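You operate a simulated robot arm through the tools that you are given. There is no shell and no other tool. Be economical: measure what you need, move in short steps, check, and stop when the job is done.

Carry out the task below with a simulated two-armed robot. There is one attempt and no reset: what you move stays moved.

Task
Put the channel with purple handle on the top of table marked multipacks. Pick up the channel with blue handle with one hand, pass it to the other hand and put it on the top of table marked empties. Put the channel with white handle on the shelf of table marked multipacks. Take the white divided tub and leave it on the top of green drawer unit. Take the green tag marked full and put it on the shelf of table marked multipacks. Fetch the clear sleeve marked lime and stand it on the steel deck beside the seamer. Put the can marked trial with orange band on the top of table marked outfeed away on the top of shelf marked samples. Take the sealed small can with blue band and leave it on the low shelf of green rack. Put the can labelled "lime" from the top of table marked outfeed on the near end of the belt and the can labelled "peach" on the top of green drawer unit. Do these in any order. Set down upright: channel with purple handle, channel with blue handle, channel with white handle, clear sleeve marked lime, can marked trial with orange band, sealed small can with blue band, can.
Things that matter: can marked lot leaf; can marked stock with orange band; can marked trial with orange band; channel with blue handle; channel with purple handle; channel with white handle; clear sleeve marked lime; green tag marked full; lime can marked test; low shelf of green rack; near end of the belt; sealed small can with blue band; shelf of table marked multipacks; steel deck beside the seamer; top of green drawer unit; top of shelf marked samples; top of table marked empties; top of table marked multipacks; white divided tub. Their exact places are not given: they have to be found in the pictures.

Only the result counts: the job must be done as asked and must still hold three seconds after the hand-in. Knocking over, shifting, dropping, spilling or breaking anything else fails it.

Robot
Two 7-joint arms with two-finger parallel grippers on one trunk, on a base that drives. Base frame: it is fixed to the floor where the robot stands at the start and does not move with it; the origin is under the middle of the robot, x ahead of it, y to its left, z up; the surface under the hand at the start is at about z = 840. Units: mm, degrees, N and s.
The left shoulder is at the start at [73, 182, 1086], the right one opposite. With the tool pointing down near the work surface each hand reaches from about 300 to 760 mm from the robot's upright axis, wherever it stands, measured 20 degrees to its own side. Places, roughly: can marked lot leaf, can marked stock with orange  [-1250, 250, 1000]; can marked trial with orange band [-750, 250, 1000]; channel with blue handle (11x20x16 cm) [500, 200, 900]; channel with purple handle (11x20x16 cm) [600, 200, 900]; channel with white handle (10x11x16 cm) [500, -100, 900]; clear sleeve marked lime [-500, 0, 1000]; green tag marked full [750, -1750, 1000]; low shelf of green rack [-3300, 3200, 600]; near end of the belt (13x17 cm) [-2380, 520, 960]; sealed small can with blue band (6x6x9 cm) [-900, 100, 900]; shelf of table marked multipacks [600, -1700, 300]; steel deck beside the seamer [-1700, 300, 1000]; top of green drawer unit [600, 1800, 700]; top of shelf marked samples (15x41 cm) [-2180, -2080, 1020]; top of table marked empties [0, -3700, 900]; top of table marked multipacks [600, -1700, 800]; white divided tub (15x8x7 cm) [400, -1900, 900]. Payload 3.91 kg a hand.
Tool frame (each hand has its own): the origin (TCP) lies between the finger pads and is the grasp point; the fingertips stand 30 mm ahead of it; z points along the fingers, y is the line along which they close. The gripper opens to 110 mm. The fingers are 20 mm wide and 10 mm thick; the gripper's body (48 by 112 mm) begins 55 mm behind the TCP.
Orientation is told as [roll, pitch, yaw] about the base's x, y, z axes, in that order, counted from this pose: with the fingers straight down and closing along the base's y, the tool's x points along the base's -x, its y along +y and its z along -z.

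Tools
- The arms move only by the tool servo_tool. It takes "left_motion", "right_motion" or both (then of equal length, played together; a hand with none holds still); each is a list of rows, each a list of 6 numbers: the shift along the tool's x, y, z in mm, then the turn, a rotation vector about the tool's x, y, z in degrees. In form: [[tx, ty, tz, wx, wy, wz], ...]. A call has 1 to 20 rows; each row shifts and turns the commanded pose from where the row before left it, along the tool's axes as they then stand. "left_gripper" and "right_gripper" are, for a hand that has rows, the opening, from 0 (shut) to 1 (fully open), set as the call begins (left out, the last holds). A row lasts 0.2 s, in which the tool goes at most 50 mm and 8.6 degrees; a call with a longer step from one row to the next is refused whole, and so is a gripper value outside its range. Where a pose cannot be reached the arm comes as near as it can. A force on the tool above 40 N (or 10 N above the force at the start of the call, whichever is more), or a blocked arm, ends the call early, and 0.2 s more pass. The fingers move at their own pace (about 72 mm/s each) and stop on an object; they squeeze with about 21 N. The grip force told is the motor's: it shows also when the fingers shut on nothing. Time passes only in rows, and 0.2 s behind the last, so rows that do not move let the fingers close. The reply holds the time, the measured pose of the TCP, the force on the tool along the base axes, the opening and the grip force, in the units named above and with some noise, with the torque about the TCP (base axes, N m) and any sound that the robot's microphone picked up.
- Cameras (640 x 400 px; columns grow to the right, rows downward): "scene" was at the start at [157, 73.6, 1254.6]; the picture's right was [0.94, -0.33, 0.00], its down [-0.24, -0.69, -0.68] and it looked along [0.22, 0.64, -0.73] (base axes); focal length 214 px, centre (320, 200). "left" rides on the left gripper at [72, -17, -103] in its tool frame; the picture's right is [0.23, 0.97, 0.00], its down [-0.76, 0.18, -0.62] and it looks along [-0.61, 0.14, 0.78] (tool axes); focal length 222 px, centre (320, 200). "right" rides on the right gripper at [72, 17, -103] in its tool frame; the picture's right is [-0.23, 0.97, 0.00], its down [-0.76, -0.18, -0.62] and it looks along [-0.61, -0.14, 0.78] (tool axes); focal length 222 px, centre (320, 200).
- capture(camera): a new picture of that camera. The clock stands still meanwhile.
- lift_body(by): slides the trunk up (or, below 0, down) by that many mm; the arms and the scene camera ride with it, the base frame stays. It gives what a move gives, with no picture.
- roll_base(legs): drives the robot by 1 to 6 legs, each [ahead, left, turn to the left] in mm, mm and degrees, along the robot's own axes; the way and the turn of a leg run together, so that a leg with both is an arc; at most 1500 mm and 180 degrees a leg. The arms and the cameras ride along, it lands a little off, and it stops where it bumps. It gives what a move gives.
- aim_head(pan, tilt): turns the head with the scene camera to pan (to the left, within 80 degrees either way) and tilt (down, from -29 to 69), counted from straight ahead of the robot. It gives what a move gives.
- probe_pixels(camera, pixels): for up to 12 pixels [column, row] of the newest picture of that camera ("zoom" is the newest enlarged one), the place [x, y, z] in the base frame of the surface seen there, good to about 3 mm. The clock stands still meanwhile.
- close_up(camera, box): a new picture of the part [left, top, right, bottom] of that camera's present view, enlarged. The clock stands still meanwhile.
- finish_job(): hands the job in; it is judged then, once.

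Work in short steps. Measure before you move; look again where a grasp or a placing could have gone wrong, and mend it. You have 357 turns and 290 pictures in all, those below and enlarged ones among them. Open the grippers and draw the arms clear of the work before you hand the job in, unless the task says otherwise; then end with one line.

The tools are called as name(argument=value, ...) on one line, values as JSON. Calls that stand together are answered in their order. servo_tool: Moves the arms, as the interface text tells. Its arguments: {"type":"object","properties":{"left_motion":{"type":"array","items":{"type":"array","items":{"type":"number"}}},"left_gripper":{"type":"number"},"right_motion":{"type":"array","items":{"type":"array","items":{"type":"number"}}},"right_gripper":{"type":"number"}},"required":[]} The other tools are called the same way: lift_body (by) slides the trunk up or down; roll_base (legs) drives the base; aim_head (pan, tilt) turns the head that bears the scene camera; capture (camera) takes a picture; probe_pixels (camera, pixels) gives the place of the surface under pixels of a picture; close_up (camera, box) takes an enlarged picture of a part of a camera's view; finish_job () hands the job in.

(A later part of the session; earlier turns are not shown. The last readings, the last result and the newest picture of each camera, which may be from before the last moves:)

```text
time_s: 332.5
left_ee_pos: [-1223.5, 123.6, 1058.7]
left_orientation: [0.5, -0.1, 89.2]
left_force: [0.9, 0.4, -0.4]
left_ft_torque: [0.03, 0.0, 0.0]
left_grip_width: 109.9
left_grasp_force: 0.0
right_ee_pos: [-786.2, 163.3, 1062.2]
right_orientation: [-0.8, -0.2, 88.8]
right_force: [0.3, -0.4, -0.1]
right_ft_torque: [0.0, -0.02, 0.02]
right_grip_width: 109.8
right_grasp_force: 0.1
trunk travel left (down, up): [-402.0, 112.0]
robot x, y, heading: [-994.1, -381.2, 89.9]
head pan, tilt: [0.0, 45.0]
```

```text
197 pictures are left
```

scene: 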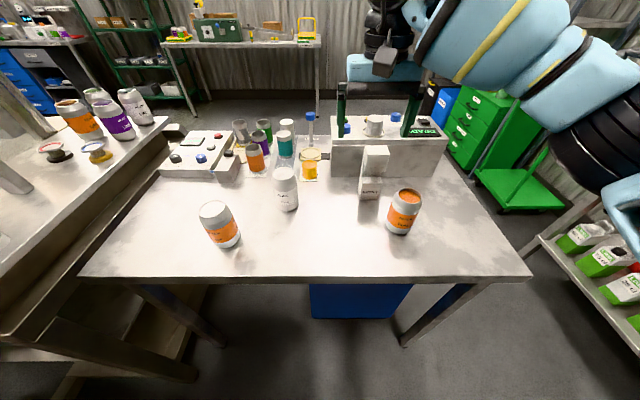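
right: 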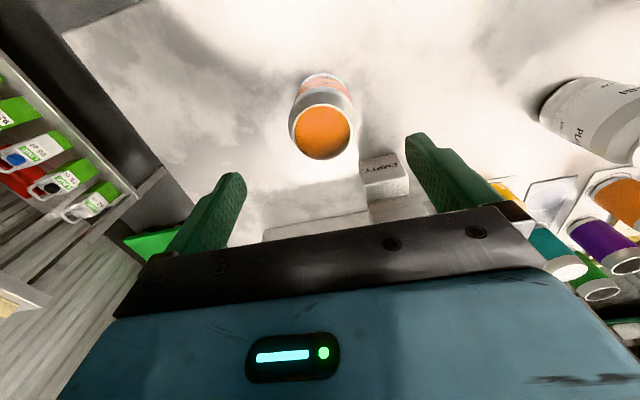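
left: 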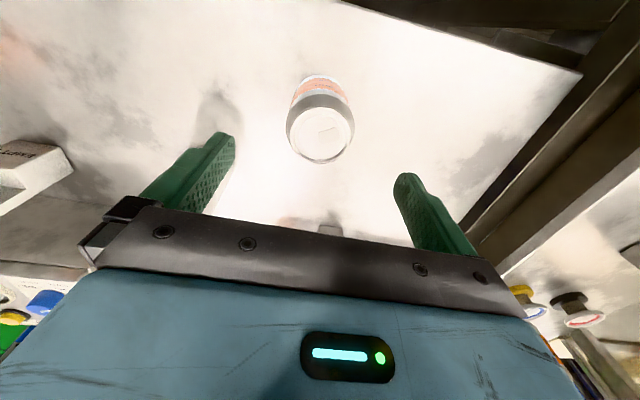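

Both aligned (top centres at row ≈131 as predicted). Lower both to 929.

servo_tool(left_motion=[[0, 0, 33, 0, 0, 0], [0, 0, 33, 0, 0, 0], [0, 0, 33, 0, 0, 0], [0, 0, 30, 0, 0, 0], [0, 0, 0, 0, 0, 0]], right_motion=[[0, 0, 34, 0, 0, 0], [0, 0, 34, 0, 0, 0], [0, 0, 34, 0, 0, 0], [0, 0, 31, 0, 0, 0], [0, 0, 0, 0, 0, 0]])

servo_tool(left_motion=[[0, 0, 0, 0, 0, 0], [0, 0, 0, 0, 0, 0], [0, 0, 0, 0, 0, 0], [0, 0, 0, 0, 0, 0]], right_motion=[[0, 0, 0, 0, 0, 0], [0, 0, 0, 0, 0, 0], [0, 0, 0, 0, 0, 0], [0, 0, 0, 0, 0, 0]], left_gripper=0, right_gripper=0)

servo_tool(left_motion=[[0, 0, -10, 0, 0, 0], [0, 0, -20, 0, 0, 0], [0, 0, -20, 0, 0, 0], [0, 0, -20, 0, 0, 0], [0, 0, -20, 0, 0, 0], [0, 0, -20, 0, 0, 0], [0, 0, -20, 0, 0, 0], [0, 0, -10, 0, 0, 0]], right_motion=[[0, 0, -10, 0, 0, 0], [0, 0, -20, 0, 0, 0], [0, 0, -20, 0, 0, 0], [0, 0, -20, 0, 0, 0], [0, 0, -20, 0, 0, 0], [0, 0, -20, 0, 0, 0], [0, 0, -20, 0, 0, 0], [0, 0, -10, 0, 0, 0]])

```text
time_s: 333.7
left_ee_pos: [-1229.2, 123.5, 930.3]
left_orientation: [0.5, 0.2, 89.2]
left_force: [0.2, 0.1, -0.7]
left_ft_torque: [-0.01, 0.0, -0.04]
left_grip_width: 109.9
left_grasp_force: 0.2
right_ee_pos: [-782.9, 165.9, 930.8]
right_orientation: [-0.8, -0.1, 88.8]
right_force: [-0.1, 0.0, -1.0]
right_ft_torque: [-0.03, -0.03, 0.0]
right_grip_width: 110.0
right_grasp_force: 0.0
trunk travel left (down, up): [-402.0, 112.0]
robot x, y, heading: [-997.1, -382.6, 89.9]
head pan, tilt: [0.0, 45.0]
```

```text
time_s: 334.7
left_ee_pos: [-1228.1, 123.5, 931.5]
left_orientation: [0.5, 0.1, 89.2]
left_force: [1.9, 0.4, 0.7]
left_ft_torque: [-0.03, -0.21, 0.01]
left_grip_width: 65.5
left_grasp_force: 20.9
right_ee_pos: [-785.2, 165.8, 930.2]
right_orientation: [-0.8, -0.2, 88.8]
right_force: [-1.8, -0.8, -0.3]
right_ft_torque: [0.03, 0.22, -0.01]
right_grip_width: 65.7
right_grasp_force: 21.3
trunk travel left (down, up): [-402.0, 112.0]
robot x, y, heading: [-992.2, -383.7, 89.6]
head pan, tilt: [0.0, 45.0]
```

```text
time_s: 336.5
left_ee_pos: [-1225.7, 124.0, 1071.2]
left_orientation: [0.5, 0.2, 89.2]
left_force: [-0.7, -0.2, -3.1]
left_ft_torque: [-0.02, -0.01, -0.01]
left_grip_width: 65.5
left_grasp_force: 21.5
right_ee_pos: [-785.8, 167.1, 1069.8]
right_orientation: [-0.8, -0.1, 88.9]
right_force: [-1.3, 0.1, -3.8]
right_ft_torque: [0.0, 0.01, 0.02]
right_grip_width: 65.6
right_grasp_force: 21.4
trunk travel left (down, up): [-402.0, 112.0]
robot x, y, heading: [-993.3, -383.7, 89.9]
head pan, tilt: [0.0, 45.0]
```

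Both held. Back off 300 and turn left to face west (−x) to find the samples shelf.

roll_base(legs=[[-350, 0, 0], [0, 0, 110]])

aim_head(pan=20, tilt=20)

capture(camera="scene")

```text
time_s: 343.4
left_ee_pos: [-1394.0, -1128.5, 1069.7]
left_orientation: [0.6, 0.1, -161.3]
left_force: [-0.4, -0.4, -3.3]
left_ft_torque: [-0.01, -0.04, 0.03]
left_grip_width: 65.5
left_grasp_force: 21.2
right_ee_pos: [-1579.8, -725.1, 1068.7]
right_orientation: [-0.7, -0.2, -161.8]
right_force: [0.0, -0.2, -3.6]
right_ft_torque: [-0.02, -0.03, 0.0]
right_grip_width: 65.8
right_grasp_force: 20.9
trunk travel left (down, up): [-402.0, 112.0]
robot x, y, heading: [-990.3, -736.5, -160.4]
head pan, tilt: [0.0, 45.0]
```

```text
time_s: 344.2
left_ee_pos: [-1392.7, -1126.9, 1069.5]
left_orientation: [0.6, 0.1, -161.3]
left_force: [-0.3, -0.4, -4.3]
left_ft_torque: [0.02, 0.01, 0.0]
left_grip_width: 65.7
left_grasp_force: 20.9
right_ee_pos: [-1581.2, -725.6, 1069.6]
right_orientation: [-0.8, 0.0, -161.8]
right_force: [0.0, -0.9, -3.8]
right_ft_torque: [-0.01, 0.03, 0.01]
right_grip_width: 65.9
right_grasp_force: 20.7
trunk travel left (down, up): [-402.0, 112.0]
robot x, y, heading: [-991.7, -741.9, -160.5]
head pan, tilt: [20.0, 20.0]
```

```text
196 pictures are left
```

scene: 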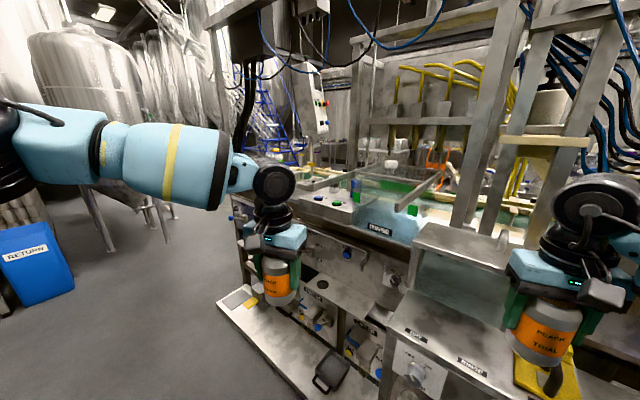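

Machine is close on the right. Turn left 70° to face −y, drive ahead 600, and look to the right.

roll_base(legs=[[0, 0, 70], [600, 0, 0]])

aim_head(pan=-55, tilt=20)

capture(camera="scene")

```text
time_s: 350.6
left_ee_pos: [-787.7, -1847.8, 1069.7]
left_orientation: [0.6, 0.0, -92.0]
left_force: [-0.1, -0.1, -3.5]
left_ft_torque: [0.05, -0.03, 0.03]
left_grip_width: 65.7
left_grasp_force: 20.8
right_ee_pos: [-1228.0, -1881.5, 1069.0]
right_orientation: [-0.9, -0.2, -92.4]
right_force: [0.3, -0.3, -2.9]
right_ft_torque: [0.04, -0.02, 0.01]
right_grip_width: 65.6
right_grasp_force: 20.7
trunk travel left (down, up): [-402.0, 112.0]
robot x, y, heading: [-1009.9, -1339.6, -91.2]
head pan, tilt: [20.0, 20.0]
```

```text
time_s: 352.1
left_ee_pos: [-787.0, -1848.5, 1070.0]
left_orientation: [0.6, 0.1, -91.9]
left_force: [-0.5, 1.2, -3.2]
left_ft_torque: [-0.03, 0.0, -0.02]
left_grip_width: 65.5
left_grasp_force: 21.0
right_ee_pos: [-1229.4, -1882.1, 1068.5]
right_orientation: [-0.8, -0.2, -92.3]
right_force: [-0.8, 0.1, -2.1]
right_ft_torque: [0.03, 0.01, -0.02]
right_grip_width: 65.8
right_grasp_force: 21.6
trunk travel left (down, up): [-402.0, 112.0]
robot x, y, heading: [-1009.9, -1338.1, -91.1]
head pan, tilt: [-55.0, 20.0]
```

```text
195 pictures are left
```

scene: 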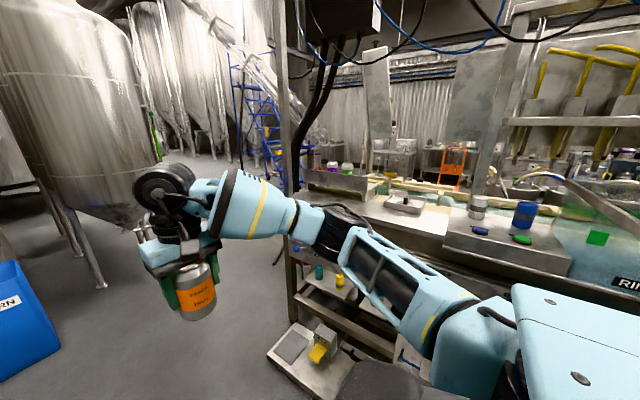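

Zoom on the structure at (360,175) — possible samples shelf with cans.

close_up(camera="scene", box=[280, 120, 460, 230])

probe_pixels(camera="zoom", pixels=[[140, 210], [200, 205], [100, 180], [240, 240], [400, 300], [60, 330], [40, 100]])

```text
3.56 times, centred on (370, 175) of scene
```

zoom: 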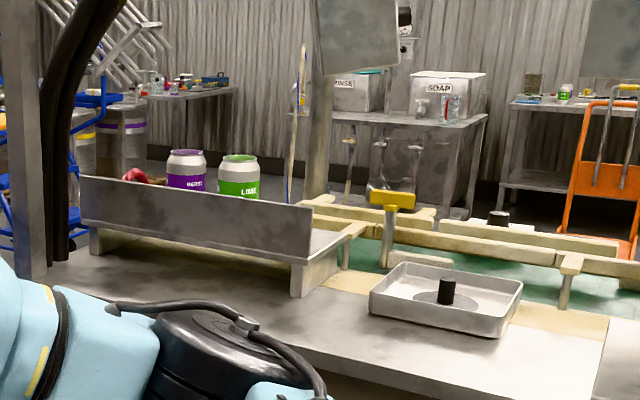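

```text
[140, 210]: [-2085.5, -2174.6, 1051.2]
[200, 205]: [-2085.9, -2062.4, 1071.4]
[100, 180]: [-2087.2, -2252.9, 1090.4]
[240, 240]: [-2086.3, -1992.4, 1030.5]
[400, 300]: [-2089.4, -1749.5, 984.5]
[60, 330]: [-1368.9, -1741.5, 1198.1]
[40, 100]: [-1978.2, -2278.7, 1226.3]
```

The samples shelf is on the machine's south end behind an upstand at x≈−2086. Check the free floor to its south: probe tank legs and bin.

aim_head(pan=-40, tilt=30)

capture(camera="scene")

```text
time_s: 352.9
left_ee_pos: [-786.6, -1848.1, 1069.3]
left_orientation: [0.6, 0.1, -92.0]
left_force: [0.4, -0.2, -3.9]
left_ft_torque: [0.01, 0.0, 0.0]
left_grip_width: 65.4
left_grasp_force: 20.8
right_ee_pos: [-1228.9, -1881.3, 1068.9]
right_orientation: [-0.8, -0.1, -92.4]
right_force: [-0.2, 0.4, -3.8]
right_ft_torque: [0.0, 0.01, -0.01]
right_grip_width: 65.9
right_grasp_force: 21.3
trunk travel left (down, up): [-402.0, 112.0]
robot x, y, heading: [-1008.0, -1336.4, -91.4]
head pan, tilt: [-40.0, 30.0]
```

```text
193 pictures are left
```

scene: 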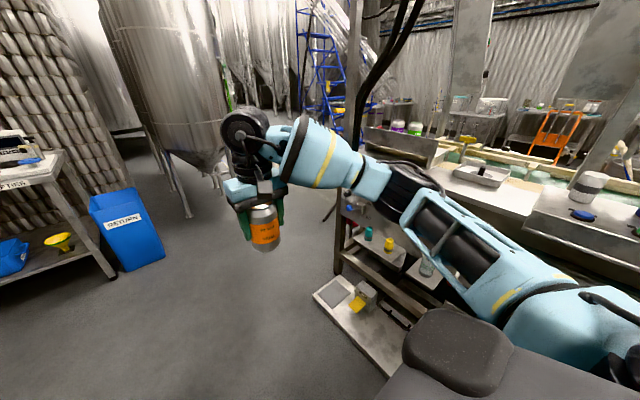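

probe_pixels(camera="scene", pixels=[[187, 213], [160, 175], [215, 185], [125, 268], [230, 330], [335, 305], [385, 372], [325, 215], [265, 110], [225, 200], [390, 140], [345, 290]])

```text
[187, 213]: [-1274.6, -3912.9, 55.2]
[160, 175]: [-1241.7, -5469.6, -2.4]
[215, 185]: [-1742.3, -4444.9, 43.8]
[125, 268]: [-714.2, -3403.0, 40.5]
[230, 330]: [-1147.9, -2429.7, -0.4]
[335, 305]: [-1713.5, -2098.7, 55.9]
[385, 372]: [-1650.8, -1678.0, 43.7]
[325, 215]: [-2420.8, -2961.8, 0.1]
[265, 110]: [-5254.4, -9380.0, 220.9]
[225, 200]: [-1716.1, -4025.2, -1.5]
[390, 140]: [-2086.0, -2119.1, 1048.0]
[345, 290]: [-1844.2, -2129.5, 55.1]
```

Floor to the south is free. Drive round: ahead 1710, right 1050, turn left 180° to face the shelf from the south.

roll_base(legs=[[1000, 0, 0], [700, 0, 0], [0, -1050, 0], [0, 0, 90], [0, 0, 90]])

aim_head(pan=0, tilt=25)

capture(camera="scene")

```text
time_s: 364.5
left_ee_pos: [-1038.5, -3533.9, 1069.1]
left_orientation: [0.6, 0.2, -91.3]
left_force: [0.7, 0.5, -3.7]
left_ft_torque: [0.05, 0.01, -0.03]
left_grip_width: 65.1
left_grasp_force: 20.9
right_ee_pos: [-1474.2, -3568.5, 1068.7]
right_orientation: [-0.7, 0.3, -90.3]
right_force: [4.2, 7.9, -2.0]
right_ft_torque: [-0.76, 0.4, 0.08]
right_grip_width: 65.6
right_grasp_force: 21.0
trunk travel left (down, up): [-402.0, 112.0]
robot x, y, heading: [-1269.7, -3028.1, -90.3]
head pan, tilt: [-40.0, 30.0]
stopped in leg 3: the force on the tool passed its limit at 45 N (the readings are from after the stop); the commanded pose is now the measured one
```

```text
time_s: 365.6
left_ee_pos: [-1037.7, -3532.6, 1069.9]
left_orientation: [0.5, 0.1, -91.2]
left_force: [0.6, 0.3, -3.9]
left_ft_torque: [0.04, 0.04, -0.02]
left_grip_width: 65.5
left_grasp_force: 20.8
right_ee_pos: [-1474.1, -3569.1, 1068.0]
right_orientation: [-0.7, 0.3, -90.4]
right_force: [7.9, 12.7, -7.6]
right_ft_torque: [-0.87, 0.58, 0.14]
right_grip_width: 65.7
right_grasp_force: 21.0
trunk travel left (down, up): [-402.0, 112.0]
robot x, y, heading: [-1267.6, -3025.2, -90.5]
head pan, tilt: [0.0, 25.0]
```

```text
192 pictures are left
```

scene: 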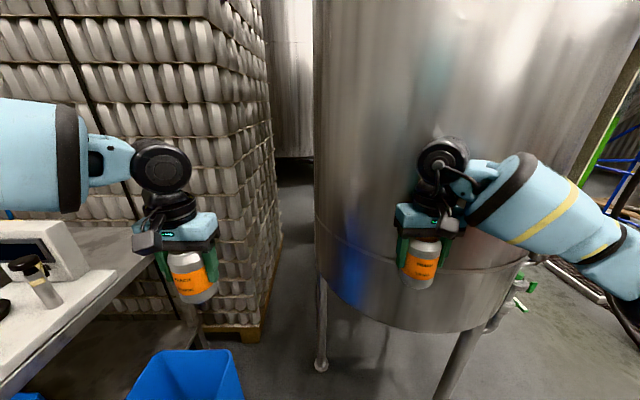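

The right hand touched the tank wall. Back off at once and inspect the trial can.

roll_base(legs=[[-350, 0, 0]])

capture(camera="right")

capture(camera="scene")

```text
time_s: 367.9
left_ee_pos: [-1036.3, -3189.2, 1069.8]
left_orientation: [0.6, 0.2, -91.2]
left_force: [-0.2, 0.6, -3.3]
left_ft_torque: [-0.01, 0.0, -0.02]
left_grip_width: 65.4
left_grasp_force: 21.0
right_ee_pos: [-1472.4, -3223.7, 1067.7]
right_orientation: [-0.8, 0.3, -90.6]
right_force: [0.3, 0.1, -2.8]
right_ft_torque: [-0.02, 0.01, -0.01]
right_grip_width: 65.7
right_grasp_force: 21.2
trunk travel left (down, up): [-402.0, 112.0]
robot x, y, heading: [-1265.7, -2679.8, -90.5]
head pan, tilt: [0.0, 25.0]
```

```text
191 pictures are left
```

right: 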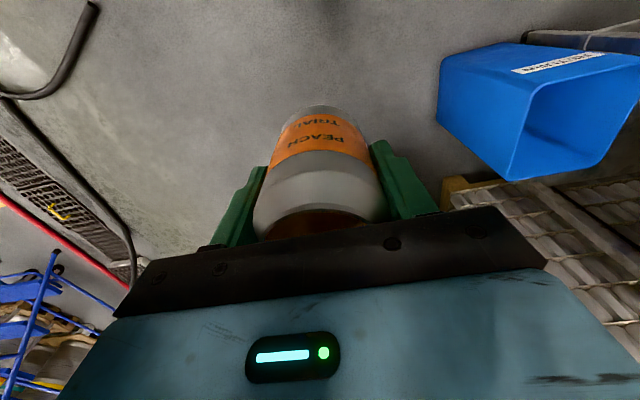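

```text
190 pictures are left
```

scene: 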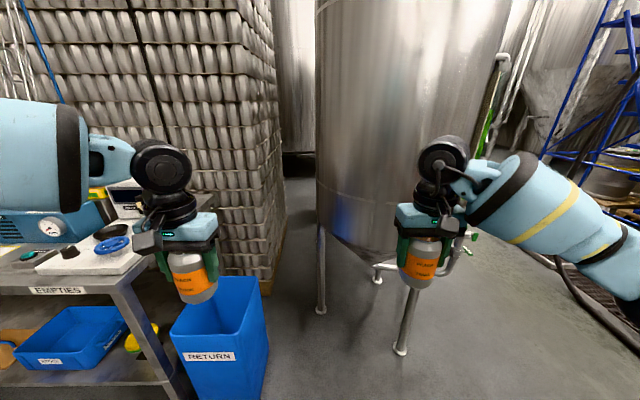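

No spill seen. Turn left 180° here, then back and strafe; first probe ladder/hoses to the west.

probe_pixels(camera="scene", pixels=[[600, 110], [560, 150], [620, 30], [635, 180], [600, 300], [560, 270], [410, 345], [470, 240], [500, 60]])

roll_base(legs=[[0, 0, 90], [0, 0, 90]])

aim_head(pan=45, tilt=20)

capture(camera="scene")

```text
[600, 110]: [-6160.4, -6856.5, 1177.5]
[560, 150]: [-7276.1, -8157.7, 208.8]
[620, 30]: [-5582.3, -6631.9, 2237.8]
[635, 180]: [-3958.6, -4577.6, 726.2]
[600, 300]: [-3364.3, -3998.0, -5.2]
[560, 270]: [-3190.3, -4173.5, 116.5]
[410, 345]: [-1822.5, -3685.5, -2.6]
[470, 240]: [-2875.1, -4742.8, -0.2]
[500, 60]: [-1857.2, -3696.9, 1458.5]
```

```text
time_s: 375.9
left_ee_pos: [-1484.5, -2167.3, 1069.6]
left_orientation: [0.7, 0.2, 87.5]
left_force: [0.0, 0.0, -2.9]
left_ft_torque: [-0.04, 0.0, 0.05]
left_grip_width: 65.6
left_grasp_force: 20.6
right_ee_pos: [-1047.2, -2140.1, 1067.7]
right_orientation: [-0.5, 0.3, 88.2]
right_force: [-0.5, 0.6, -3.3]
right_ft_torque: [0.01, 0.0, -0.01]
right_grip_width: 65.6
right_grasp_force: 21.5
trunk travel left (down, up): [-402.0, 112.0]
robot x, y, heading: [-1262.9, -2682.6, 88.3]
head pan, tilt: [0.0, 25.0]
```

```text
time_s: 377.0
left_ee_pos: [-1484.9, -2166.5, 1069.7]
left_orientation: [0.6, 0.2, 87.7]
left_force: [-0.2, 0.4, -3.4]
left_ft_torque: [-0.01, -0.01, 0.06]
left_grip_width: 65.4
left_grasp_force: 20.9
right_ee_pos: [-1047.2, -2140.2, 1068.7]
right_orientation: [-0.7, 0.3, 88.2]
right_force: [0.2, 0.0, -2.7]
right_ft_torque: [-0.04, -0.02, -0.03]
right_grip_width: 65.7
right_grasp_force: 20.9
trunk travel left (down, up): [-402.0, 112.0]
robot x, y, heading: [-1264.2, -2682.4, 88.2]
head pan, tilt: [45.0, 20.0]
```

```text
189 pictures are left
```

scene: 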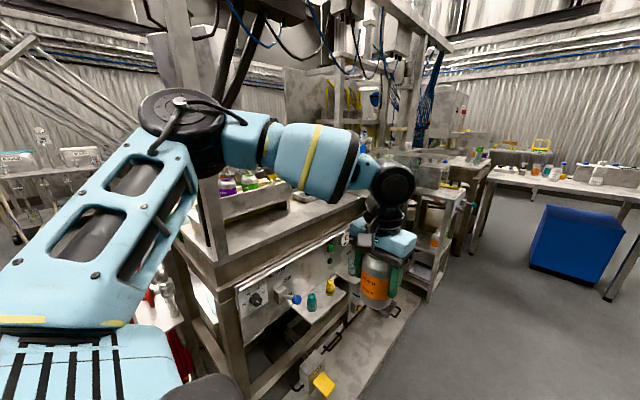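

South approach it is. Back 250, strafe left 900, then look.

roll_base(legs=[[-250, 0, 1.5], [0, 950, 0]])

aim_head(pan=0, tilt=30)

capture(camera="scene")

```text
time_s: 387.1
left_ee_pos: [-2452.3, -2412.9, 1069.5]
left_orientation: [0.6, 0.2, 88.5]
left_force: [-0.2, -0.1, -3.7]
left_ft_torque: [-0.04, -0.01, -0.02]
left_grip_width: 65.6
left_grasp_force: 20.9
right_ee_pos: [-2015.9, -2379.4, 1067.5]
right_orientation: [-0.8, 0.3, 89.2]
right_force: [0.6, -0.1, -3.8]
right_ft_torque: [0.0, 0.0, -0.04]
right_grip_width: 66.0
right_grasp_force: 20.8
trunk travel left (down, up): [-402.0, 112.0]
robot x, y, heading: [-2228.2, -2924.7, 88.8]
head pan, tilt: [45.0, 20.0]
```

```text
time_s: 388.2
left_ee_pos: [-2451.8, -2413.4, 1068.5]
left_orientation: [0.7, 0.3, 88.4]
left_force: [0.0, -0.5, -3.9]
left_ft_torque: [-0.04, -0.01, -0.02]
left_grip_width: 65.3
left_grasp_force: 20.6
right_ee_pos: [-2014.8, -2380.1, 1067.9]
right_orientation: [-0.8, 0.4, 89.1]
right_force: [0.6, 0.4, -3.4]
right_ft_torque: [-0.02, 0.02, -0.02]
right_grip_width: 65.6
right_grasp_force: 21.0
trunk travel left (down, up): [-402.0, 112.0]
robot x, y, heading: [-2224.6, -2922.7, 89.2]
head pan, tilt: [0.0, 30.0]
```

```text
188 pictures are left
```

scene: 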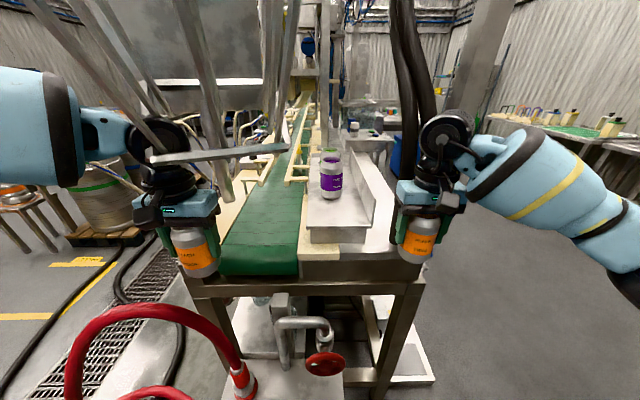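

The samples shelf is at (340,215), with the near part free. Zoom and probe, including the black hoses and post.

close_up(camera="scene", box=[270, 120, 460, 270])

probe_pixels(camera="scene", pixels=[[340, 215], [312, 228], [363, 227], [330, 195], [345, 190], [375, 190], [350, 160], [395, 60], [410, 110], [470, 100], [330, 160], [372, 215]])

```text
2.67 times, centred on (365, 195) of scene
```

zoom: 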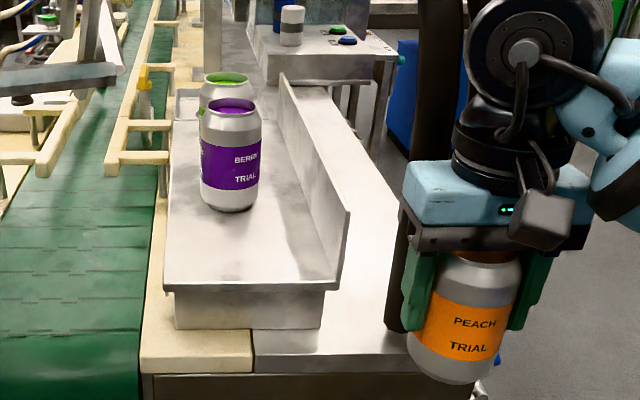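

```text
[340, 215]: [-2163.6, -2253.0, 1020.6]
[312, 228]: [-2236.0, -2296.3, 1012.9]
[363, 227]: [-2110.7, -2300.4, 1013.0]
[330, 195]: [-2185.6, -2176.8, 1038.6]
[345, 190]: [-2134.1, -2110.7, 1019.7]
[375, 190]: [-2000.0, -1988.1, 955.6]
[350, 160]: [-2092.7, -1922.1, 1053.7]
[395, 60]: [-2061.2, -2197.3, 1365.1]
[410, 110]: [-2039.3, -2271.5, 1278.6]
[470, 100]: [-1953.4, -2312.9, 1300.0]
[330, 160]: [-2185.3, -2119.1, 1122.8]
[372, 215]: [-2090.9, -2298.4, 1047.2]
```

Shelf z≈1020, x −2238…−2095, free y −2290…−2185. Before moving west I check obstacles near the left hand (legs, plate).

probe_pixels(camera="scene", pixels=[[220, 153], [280, 148], [165, 158], [205, 100], [120, 90], [260, 110], [60, 40], [290, 60], [150, 335], [100, 240], [225, 180], [140, 60]])

```text
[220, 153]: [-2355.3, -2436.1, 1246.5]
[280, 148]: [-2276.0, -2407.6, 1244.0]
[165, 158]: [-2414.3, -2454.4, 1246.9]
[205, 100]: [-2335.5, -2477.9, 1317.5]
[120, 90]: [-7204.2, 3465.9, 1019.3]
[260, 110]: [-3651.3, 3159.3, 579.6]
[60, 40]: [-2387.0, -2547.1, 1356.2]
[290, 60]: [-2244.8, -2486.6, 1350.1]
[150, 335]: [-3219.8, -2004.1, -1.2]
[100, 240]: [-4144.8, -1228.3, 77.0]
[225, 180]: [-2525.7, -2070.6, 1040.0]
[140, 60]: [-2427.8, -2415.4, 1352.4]
```

Struts/plate hang at z≥1244 around (-2250…-2430, -2410…-2550). Look upward to see their extent.

aim_head(pan=10, tilt=-10)

capture(camera="scene")

```text
time_s: 389.3
left_ee_pos: [-2451.6, -2413.0, 1068.9]
left_orientation: [0.6, 0.2, 88.4]
left_force: [-0.2, -0.7, -4.0]
left_ft_torque: [-0.01, -0.01, 0.0]
left_grip_width: 65.2
left_grasp_force: 21.4
right_ee_pos: [-2014.2, -2380.5, 1067.3]
right_orientation: [-0.6, 0.3, 89.1]
right_force: [-0.4, -0.1, -2.9]
right_ft_torque: [-0.06, 0.01, 0.0]
right_grip_width: 65.8
right_grasp_force: 21.0
trunk travel left (down, up): [-402.0, 112.0]
robot x, y, heading: [-2226.6, -2923.5, 89.2]
head pan, tilt: [10.0, -10.0]
```

```text
186 pictures are left
```

scene: 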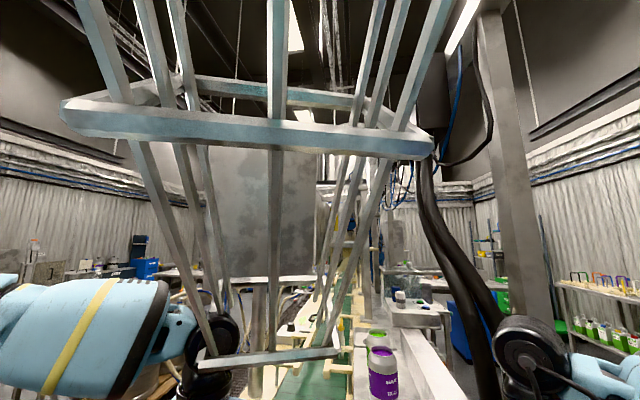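

probe_pixels(camera="scene", pixels=[[250, 130], [75, 120], [425, 145], [150, 200], [370, 230], [205, 310], [335, 325], [280, 60], [430, 50], [110, 40], [445, 250], [275, 358]])

```text
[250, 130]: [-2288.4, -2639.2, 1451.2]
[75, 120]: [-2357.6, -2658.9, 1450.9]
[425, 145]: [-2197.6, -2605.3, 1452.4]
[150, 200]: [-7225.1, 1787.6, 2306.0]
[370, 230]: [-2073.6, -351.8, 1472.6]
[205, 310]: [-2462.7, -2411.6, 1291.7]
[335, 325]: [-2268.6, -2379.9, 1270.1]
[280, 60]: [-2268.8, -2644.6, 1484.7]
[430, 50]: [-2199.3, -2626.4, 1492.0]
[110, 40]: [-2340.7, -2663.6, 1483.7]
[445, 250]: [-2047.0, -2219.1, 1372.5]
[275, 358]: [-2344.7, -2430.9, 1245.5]
```

The funnel frame's right front strut runs from (-2198,-2605,1452) to (-2268,-2380,1270). Measure the right wrist drum's extents relative to TCP.

probe_pixels(camera="scene", pixels=[[530, 322], [496, 360], [530, 360], [560, 340], [520, 385], [585, 370], [620, 380], [480, 330], [440, 200], [455, 120], [200, 340], [225, 320]])

```text
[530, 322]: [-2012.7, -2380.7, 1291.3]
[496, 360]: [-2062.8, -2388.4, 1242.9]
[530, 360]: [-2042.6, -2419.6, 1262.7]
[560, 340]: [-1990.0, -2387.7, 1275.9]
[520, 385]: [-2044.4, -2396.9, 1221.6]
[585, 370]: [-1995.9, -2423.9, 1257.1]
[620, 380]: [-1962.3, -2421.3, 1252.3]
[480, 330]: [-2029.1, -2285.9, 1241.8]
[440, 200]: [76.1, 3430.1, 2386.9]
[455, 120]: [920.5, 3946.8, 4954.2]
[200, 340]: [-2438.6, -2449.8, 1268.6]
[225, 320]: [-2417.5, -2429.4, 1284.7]
```

Drum top is only TCP+225, so the wrist passes beside/below the struts. Look right to measure the right forearm line versus the hoses.

aim_head(pan=-30, tilt=15)

capture(camera="scene")

probe_pixels(camera="scene", pixels=[[200, 80], [225, 150], [350, 180], [420, 200], [480, 220], [560, 200], [260, 60], [185, 150], [300, 100]])

```text
time_s: 390.4
left_ee_pos: [-2452.4, -2412.5, 1070.1]
left_orientation: [0.6, 0.1, 88.4]
left_force: [-0.2, -0.3, -3.9]
left_ft_torque: [-0.03, -0.03, 0.01]
left_grip_width: 65.4
left_grasp_force: 20.5
right_ee_pos: [-2016.3, -2378.8, 1068.2]
right_orientation: [-0.7, 0.3, 89.0]
right_force: [-0.8, 0.6, -2.9]
right_ft_torque: [-0.02, 0.03, 0.03]
right_grip_width: 65.7
right_grasp_force: 20.7
trunk travel left (down, up): [-402.0, 112.0]
robot x, y, heading: [-2222.8, -2923.9, 89.1]
head pan, tilt: [-30.0, 15.0]
```

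```text
185 pictures are left
```

scene: 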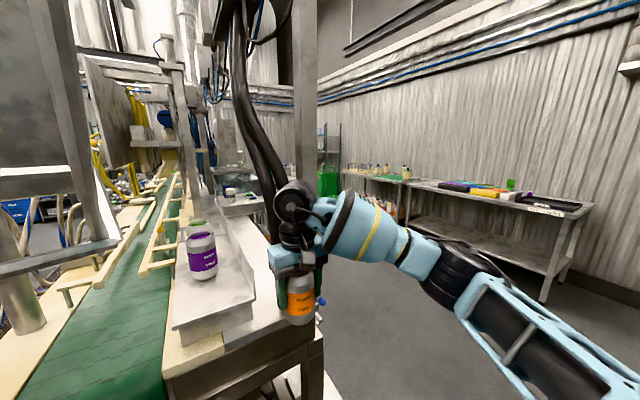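

```text
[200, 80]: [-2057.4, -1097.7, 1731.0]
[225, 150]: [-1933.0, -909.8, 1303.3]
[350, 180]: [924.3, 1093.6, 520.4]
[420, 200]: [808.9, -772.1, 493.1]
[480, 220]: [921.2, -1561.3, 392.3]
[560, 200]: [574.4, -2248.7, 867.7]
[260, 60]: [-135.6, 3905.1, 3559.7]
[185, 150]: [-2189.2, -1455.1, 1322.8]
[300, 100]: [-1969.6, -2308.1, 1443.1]
```

probe_pixels(camera="scene", pixels=[[345, 215], [375, 235], [420, 257], [460, 280], [243, 100], [268, 165], [255, 140], [275, 190], [310, 150], [520, 320]])

```text
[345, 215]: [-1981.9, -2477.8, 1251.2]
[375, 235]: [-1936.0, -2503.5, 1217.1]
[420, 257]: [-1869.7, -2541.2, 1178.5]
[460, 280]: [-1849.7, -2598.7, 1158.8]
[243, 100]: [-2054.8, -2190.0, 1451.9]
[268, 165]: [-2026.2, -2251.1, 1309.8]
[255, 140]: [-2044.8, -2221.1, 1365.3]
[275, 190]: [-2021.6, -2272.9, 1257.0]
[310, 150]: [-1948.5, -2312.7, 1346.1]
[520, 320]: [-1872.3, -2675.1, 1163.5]
```

Forearm line leaves adequate clearance. Raise the right hand to 1112, retract the left hand 200, then base left 120.

servo_tool(right_motion=[[0, 0, -11, 0, 0, 0], [0, 0, -11, 0, 0, 0], [0, 0, -11, 0, 0, 0], [0, 0, -11, 0, 0, 0], [0, 0, 0, 0, 0, 0]], left_motion=[[40, 0, 0, 0, 0, 0], [40, 0, 0, 0, 0, 0], [40, 0, 0, 0, 0, 0], [40, 0, 0, 0, 0, 0], [40, 0, 0, 0, 0, 0]])

roll_base(legs=[[0, 120, 0.8]])

aim_head(pan=-10, tilt=20)

capture(camera="scene")

```text
time_s: 391.6
left_ee_pos: [-2456.9, -2617.4, 1067.6]
left_orientation: [0.6, 0.1, 88.6]
left_force: [0.7, -0.5, -3.2]
left_ft_torque: [0.03, 0.03, 0.02]
left_grip_width: 65.5
left_grasp_force: 21.1
right_ee_pos: [-2016.1, -2381.5, 1111.7]
right_orientation: [-0.8, 0.4, 89.1]
right_force: [-0.5, 0.3, -3.3]
right_ft_torque: [-0.02, 0.0, 0.02]
right_grip_width: 65.7
right_grasp_force: 20.9
trunk travel left (down, up): [-402.0, 112.0]
robot x, y, heading: [-2227.0, -2924.4, 88.8]
head pan, tilt: [-30.0, 15.0]
```

```text
time_s: 393.3
left_ee_pos: [-2581.4, -2617.7, 1068.0]
left_orientation: [0.7, 0.2, 89.3]
left_force: [0.7, 0.1, -3.9]
left_ft_torque: [0.0, 0.01, 0.01]
left_grip_width: 65.6
left_grasp_force: 20.8
right_ee_pos: [-2144.5, -2374.7, 1113.2]
right_orientation: [-0.7, 0.3, 89.9]
right_force: [0.0, 0.2, -3.7]
right_ft_torque: [0.0, 0.02, 0.04]
right_grip_width: 65.6
right_grasp_force: 21.4
trunk travel left (down, up): [-402.0, 112.0]
robot x, y, heading: [-2346.9, -2922.1, 90.3]
head pan, tilt: [-30.0, 15.0]
```

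```text
time_s: 394.1
left_ee_pos: [-2581.0, -2617.5, 1068.1]
left_orientation: [0.6, 0.2, 89.4]
left_force: [-0.2, 0.2, -3.8]
left_ft_torque: [-0.05, 0.01, 0.01]
left_grip_width: 65.5
left_grasp_force: 20.2
right_ee_pos: [-2145.5, -2376.1, 1113.5]
right_orientation: [-0.6, 0.3, 90.0]
right_force: [0.0, -0.3, -3.2]
right_ft_torque: [-0.01, -0.02, 0.0]
right_grip_width: 65.6
right_grasp_force: 21.2
trunk travel left (down, up): [-402.0, 112.0]
robot x, y, heading: [-2342.9, -2922.0, 90.4]
head pan, tilt: [-10.0, 20.0]
```

```text
184 pictures are left
```

scene: 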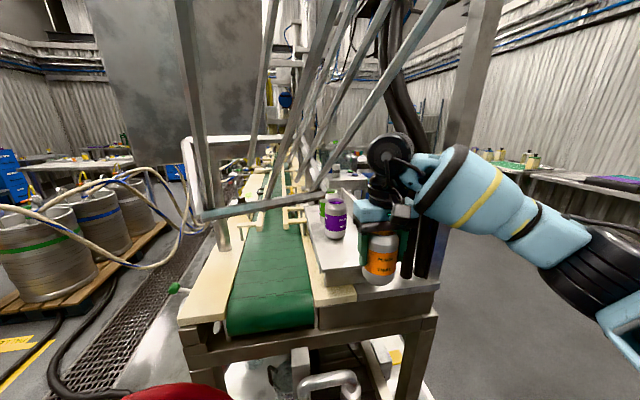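

Clear. Advance diagonally 131 ahead, 27 left.

roll_base(legs=[[131, 27, 0]])

capture(camera="right")

capture(camera="scene")

```text
time_s: 395.4
left_ee_pos: [-2607.4, -2487.5, 1067.8]
left_orientation: [0.7, 0.2, 89.4]
left_force: [0.1, -0.2, -3.4]
left_ft_torque: [0.0, -0.01, 0.02]
left_grip_width: 65.3
left_grasp_force: 21.2
right_ee_pos: [-2170.7, -2245.1, 1114.0]
right_orientation: [-0.8, 0.3, 90.0]
right_force: [0.4, 0.2, -4.0]
right_ft_torque: [-0.03, -0.02, -0.03]
right_grip_width: 65.8
right_grasp_force: 20.7
trunk travel left (down, up): [-402.0, 112.0]
robot x, y, heading: [-2372.9, -2794.1, 90.0]
head pan, tilt: [-10.0, 20.0]
```

```text
183 pictures are left
```

right: 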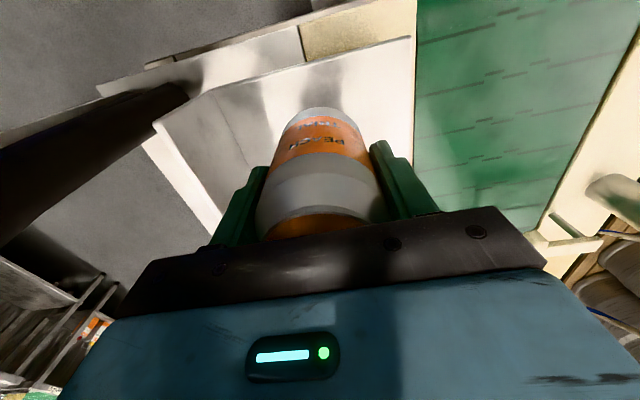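

```text
182 pictures are left
```

scene: 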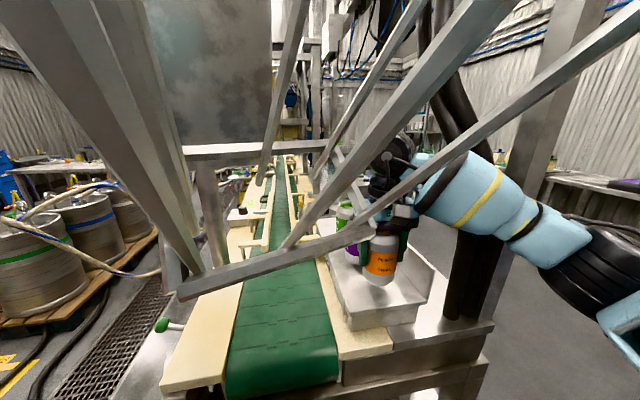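

Over the shelf at (-2171,-2245). Lower 20 then touch.

servo_tool(right_motion=[[0, 0, 8, 0, 0, 0], [0, 0, 8, 0, 0, 0], [0, 0, 3, 0, 0, 0], [0, 0, 0, 0, 0, 0]])

servo_tool(right_motion=[[0, 0, 2, 0, 0, 0], [0, 0, 2, 0, 0, 0], [0, 0, 0, 0, 0, 0]])

```text
time_s: 396.4
left_ee_pos: [-2609.0, -2486.7, 1068.0]
left_orientation: [0.7, 0.2, 89.5]
left_force: [-0.1, -1.0, -3.3]
left_ft_torque: [-0.03, 0.03, 0.0]
left_grip_width: 65.5
left_grasp_force: 20.9
right_ee_pos: [-2170.6, -2245.8, 1095.2]
right_orientation: [-0.7, 0.3, 90.0]
right_force: [1.3, -0.7, -3.7]
right_ft_torque: [0.01, 0.01, 0.0]
right_grip_width: 65.7
right_grasp_force: 21.0
trunk travel left (down, up): [-402.0, 112.0]
robot x, y, heading: [-2368.8, -2789.3, 90.1]
head pan, tilt: [-10.0, 20.0]
```

```text
time_s: 397.2
left_ee_pos: [-2609.1, -2487.3, 1069.2]
left_orientation: [0.6, 0.2, 89.3]
left_force: [0.1, 0.8, -3.6]
left_ft_torque: [-0.04, -0.01, 0.0]
left_grip_width: 65.4
left_grasp_force: 21.4
right_ee_pos: [-2170.1, -2245.2, 1090.6]
right_orientation: [-0.6, 0.2, 90.0]
right_force: [0.7, 0.5, 2.7]
right_ft_torque: [0.13, 0.05, -0.04]
right_grip_width: 65.6
right_grasp_force: 21.3
trunk travel left (down, up): [-402.0, 112.0]
robot x, y, heading: [-2373.5, -2792.4, 90.3]
head pan, tilt: [-10.0, 20.0]
```

Contact (+2.7). Open to ~92 mm, and rise 25 first.

servo_tool(right_motion=[[0, 0, 0, 0, 0, 0], [0, 0, 0, 0, 0, 0], [0, 0, 0, 0, 0, 0]], right_gripper=0.84)

servo_tool(right_motion=[[0, 0, -10, 0, 0, 0], [0, 0, -20, 0, 0, 0], [0, 0, -25, 0, 0, 0], [0, 0, -15, 0, 0, 0]])

capture(camera="right")

```text
time_s: 398.0
left_ee_pos: [-2609.0, -2488.5, 1067.6]
left_orientation: [0.6, 0.3, 89.4]
left_force: [0.8, -0.2, -3.1]
left_ft_torque: [-0.04, -0.01, -0.05]
left_grip_width: 65.5
left_grasp_force: 20.9
right_ee_pos: [-2170.5, -2245.2, 1091.3]
right_orientation: [-0.7, 0.3, 90.1]
right_force: [0.3, 0.4, 0.1]
right_ft_torque: [0.0, -0.02, -0.02]
right_grip_width: 92.6
right_grasp_force: 0.0
trunk travel left (down, up): [-402.0, 112.0]
robot x, y, heading: [-2371.9, -2793.8, 89.9]
head pan, tilt: [-10.0, 20.0]
```

```text
time_s: 399.0
left_ee_pos: [-2607.3, -2487.4, 1069.0]
left_orientation: [0.7, 0.2, 89.4]
left_force: [-0.2, -0.3, -3.7]
left_ft_torque: [-0.05, -0.01, -0.03]
left_grip_width: 65.4
left_grasp_force: 21.2
right_ee_pos: [-2171.6, -2246.6, 1161.3]
right_orientation: [-0.6, 0.4, 90.0]
right_force: [-0.2, -0.8, -0.7]
right_ft_torque: [0.05, 0.01, -0.01]
right_grip_width: 92.5
right_grasp_force: 0.0
trunk travel left (down, up): [-402.0, 112.0]
robot x, y, heading: [-2374.4, -2791.9, 89.9]
head pan, tilt: [-10.0, 20.0]
```

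```text
181 pictures are left
```

right: 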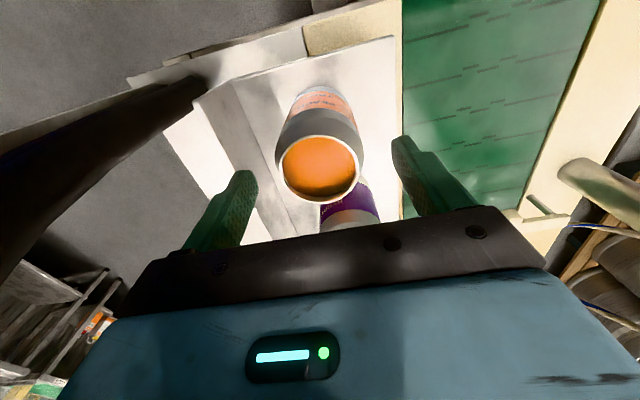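

Trial can placed upright. Rise 30 more and withdraw along the same path.

servo_tool(right_motion=[[0, 0, -15, 0, 0, 0], [0, 0, -15, 0, 0, 0], [0, 0, 0, 0, 0, 0]])

roll_base(legs=[[-131, -35, 0], [-60, -250, 0]])

aim_head(pan=10, tilt=25)

capture(camera="scene")

```text
time_s: 399.8
left_ee_pos: [-2608.7, -2487.6, 1067.5]
left_orientation: [0.5, 0.3, 89.4]
left_force: [0.1, 0.0, -3.1]
left_ft_torque: [-0.01, -0.01, 0.03]
left_grip_width: 65.2
left_grasp_force: 20.3
right_ee_pos: [-2174.1, -2245.0, 1190.7]
right_orientation: [-0.7, 0.4, 90.1]
right_force: [0.5, 0.6, 0.6]
right_ft_torque: [0.01, 0.0, 0.01]
right_grip_width: 92.6
right_grasp_force: 0.1
trunk travel left (down, up): [-402.0, 112.0]
robot x, y, heading: [-2376.1, -2791.0, 89.8]
head pan, tilt: [-10.0, 20.0]
```

```text
time_s: 403.5
left_ee_pos: [-2322.4, -2677.6, 1067.8]
left_orientation: [0.5, 0.3, 89.1]
left_force: [0.9, 0.6, -3.9]
left_ft_torque: [-0.03, 0.01, -0.01]
left_grip_width: 65.7
left_grasp_force: 21.0
right_ee_pos: [-1886.4, -2434.0, 1190.4]
right_orientation: [-0.8, 0.3, 89.8]
right_force: [-0.3, 0.7, 0.8]
right_ft_torque: [0.03, 0.01, 0.0]
right_grip_width: 92.4
right_grasp_force: 0.0
trunk travel left (down, up): [-402.0, 112.0]
robot x, y, heading: [-2089.2, -2981.5, 89.8]
head pan, tilt: [-10.0, 20.0]
```

```text
time_s: 404.4
left_ee_pos: [-2322.0, -2677.7, 1067.5]
left_orientation: [0.6, 0.2, 89.2]
left_force: [0.6, -0.6, -3.7]
left_ft_torque: [-0.03, 0.05, 0.03]
left_grip_width: 65.1
left_grasp_force: 21.3
right_ee_pos: [-1886.4, -2434.8, 1190.1]
right_orientation: [-0.8, 0.3, 89.8]
right_force: [0.7, -0.2, -0.2]
right_ft_torque: [0.04, 0.0, 0.0]
right_grip_width: 92.5
right_grasp_force: 0.1
trunk travel left (down, up): [-402.0, 112.0]
robot x, y, heading: [-2086.9, -2979.9, 90.0]
head pan, tilt: [10.0, 25.0]
```

```text
180 pictures are left
```

scene: 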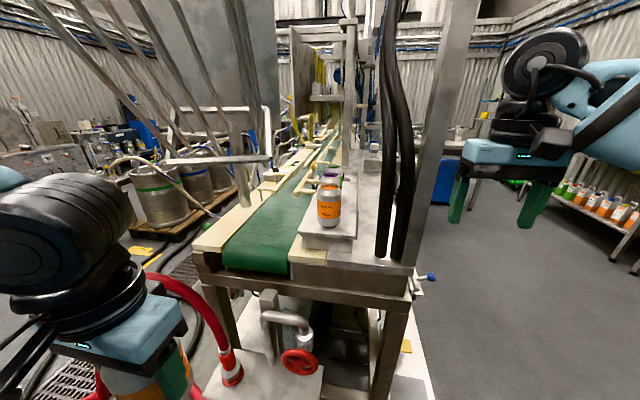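

Trial stands on the samples shelf. Drive east to the multipacks table with the stock can still in the left hand.

roll_base(legs=[[0, -1490, 0], [1100, 0, 0], [0, 0, -90]])

aim_head(pan=0, tilt=30)

capture(camera="scene")

```text
time_s: 426.4
left_ee_pos: [-300.0, -1661.3, 1069.4]
left_orientation: [0.6, 0.2, -3.6]
left_force: [-1.1, 0.1, -3.0]
left_ft_torque: [0.01, 0.0, -0.03]
left_grip_width: 65.3
left_grasp_force: 21.2
right_ee_pos: [-80.4, -2110.8, 1192.0]
right_orientation: [-0.7, 0.4, -3.1]
right_force: [-0.1, -0.4, -0.3]
right_ft_torque: [-0.03, -0.01, 0.03]
right_grip_width: 92.2
right_grasp_force: 0.1
trunk travel left (down, up): [-402.0, 112.0]
robot x, y, heading: [-620.8, -1881.5, -2.9]
head pan, tilt: [10.0, 25.0]
```

```text
time_s: 427.1
left_ee_pos: [-300.2, -1662.2, 1069.0]
left_orientation: [0.6, 0.2, -3.6]
left_force: [0.0, -0.3, -3.5]
left_ft_torque: [-0.01, 0.0, 0.02]
left_grip_width: 65.1
left_grasp_force: 21.4
right_ee_pos: [-81.2, -2110.9, 1189.9]
right_orientation: [-0.7, 0.2, -3.0]
right_force: [-0.3, 0.1, 0.4]
right_ft_torque: [-0.02, -0.01, 0.01]
right_grip_width: 92.5
right_grasp_force: 0.0
trunk travel left (down, up): [-402.0, 112.0]
robot x, y, heading: [-618.2, -1885.2, -2.8]
head pan, tilt: [0.0, 30.0]
```

```text
179 pictures are left
```

scene: 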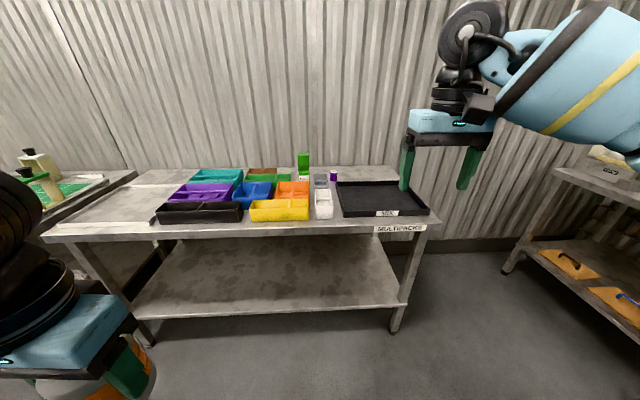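

The multipacks table: white tub at (325,205), green tag near (303,165), free top at left, free shelf below. Zoom.

close_up(camera="scene", box=[230, 140, 360, 230])

probe_pixels(camera="scene", pixels=[[323, 192], [325, 213], [316, 200], [333, 205], [303, 155], [303, 172], [60, 235], [435, 228], [150, 185], [270, 270], [200, 310], [390, 305]])

```text
4.44 times, centred on (295, 185) of scene
```

zoom: 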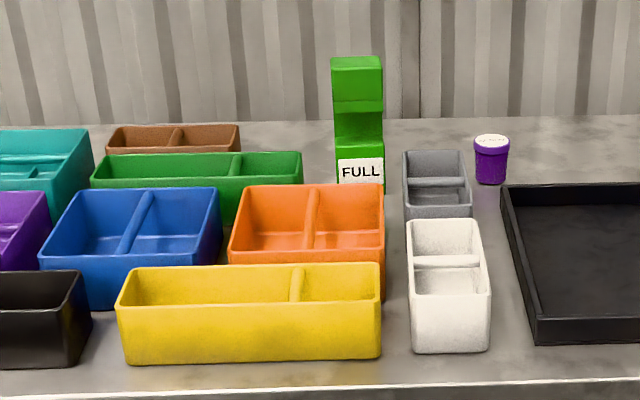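

```text
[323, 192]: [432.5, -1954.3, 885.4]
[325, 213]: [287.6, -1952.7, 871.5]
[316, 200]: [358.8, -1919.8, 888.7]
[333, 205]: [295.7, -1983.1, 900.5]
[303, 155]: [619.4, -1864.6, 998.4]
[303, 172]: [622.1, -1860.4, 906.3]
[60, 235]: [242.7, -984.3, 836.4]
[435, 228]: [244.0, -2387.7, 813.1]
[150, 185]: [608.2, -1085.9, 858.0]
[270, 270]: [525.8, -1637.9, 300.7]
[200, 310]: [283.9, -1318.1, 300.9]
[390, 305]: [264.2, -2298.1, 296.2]
```

Take the white tub with the right hand first (to go to the drawer unit together with the stock can). Drive to about (-180,-1742).

roll_base(legs=[[0, 0, 2.8], [440, 143, 0]])

aim_head(pan=-20, tilt=45)

capture(camera="scene")

capture(camera="right")

```text
time_s: 430.3
left_ee_pos: [112.1, -1501.9, 1067.8]
left_orientation: [0.5, 0.2, -0.3]
left_force: [-0.4, 0.8, -2.8]
left_ft_torque: [0.01, 0.06, -0.01]
left_grip_width: 65.4
left_grasp_force: 21.0
right_ee_pos: [357.1, -1934.4, 1190.2]
right_orientation: [-0.7, 0.3, 0.5]
right_force: [-0.1, -0.4, 0.7]
right_ft_torque: [0.0, -0.03, 0.01]
right_grip_width: 92.2
right_grasp_force: 0.0
trunk travel left (down, up): [-402.0, 112.0]
robot x, y, heading: [-192.6, -1741.5, 0.5]
head pan, tilt: [0.0, 30.0]
```

```text
time_s: 431.1
left_ee_pos: [111.4, -1500.8, 1068.2]
left_orientation: [0.6, 0.3, -0.2]
left_force: [-0.9, -0.1, -3.4]
left_ft_torque: [0.01, 0.05, 0.0]
left_grip_width: 65.3
left_grasp_force: 21.4
right_ee_pos: [356.4, -1935.0, 1191.4]
right_orientation: [-0.7, 0.3, 0.4]
right_force: [0.4, -0.3, 0.4]
right_ft_torque: [-0.03, 0.0, 0.0]
right_grip_width: 92.4
right_grasp_force: 0.1
trunk travel left (down, up): [-402.0, 112.0]
robot x, y, heading: [-189.4, -1739.3, 0.4]
head pan, tilt: [-20.0, 45.0]
```

```text
177 pictures are left
```

scene: 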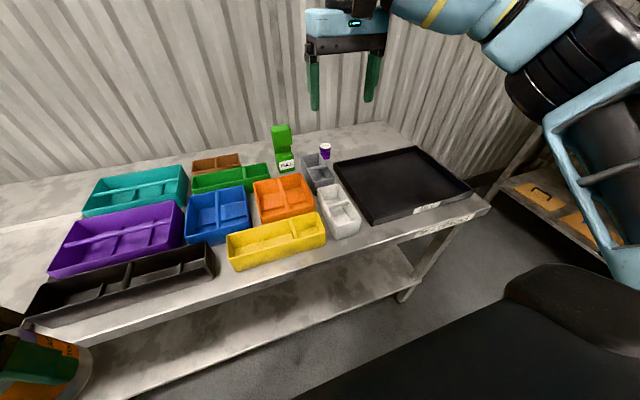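

```text
176 pictures are left
```

right: 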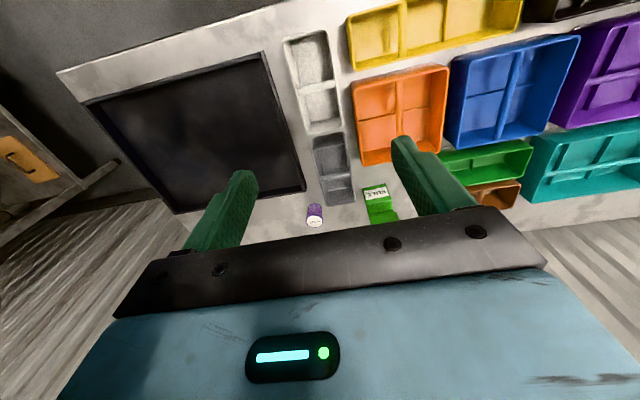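

Zoom on the white tub from the right camera and probe its walls and gaps.

close_up(camera="right", box=[255, 15, 375, 215])

probe_pixels(camera="right", pixels=[[285, 60], [303, 133], [341, 125], [330, 35], [290, 38], [320, 84], [352, 60], [346, 88], [356, 120], [278, 80], [296, 130], [265, 58]])

```text
2.00 times, centred on (315, 115) of right
```

zoom: 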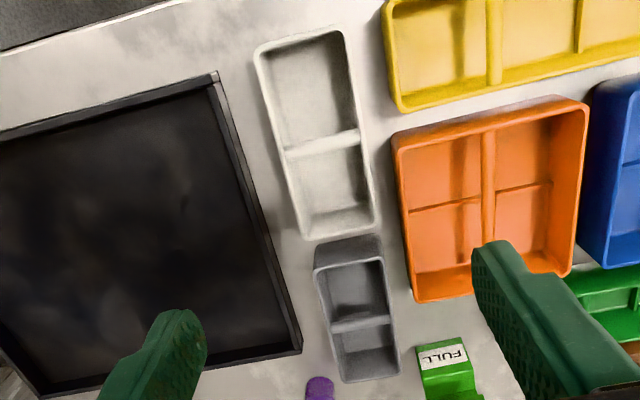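

```text
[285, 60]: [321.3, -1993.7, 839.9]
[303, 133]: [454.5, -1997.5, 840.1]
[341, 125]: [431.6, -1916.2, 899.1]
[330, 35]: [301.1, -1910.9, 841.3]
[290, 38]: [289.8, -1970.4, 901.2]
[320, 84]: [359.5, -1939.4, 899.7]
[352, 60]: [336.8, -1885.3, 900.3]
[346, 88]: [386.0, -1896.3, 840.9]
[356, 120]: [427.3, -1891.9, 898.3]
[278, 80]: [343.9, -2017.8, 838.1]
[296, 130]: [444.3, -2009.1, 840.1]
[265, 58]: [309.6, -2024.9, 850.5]
```

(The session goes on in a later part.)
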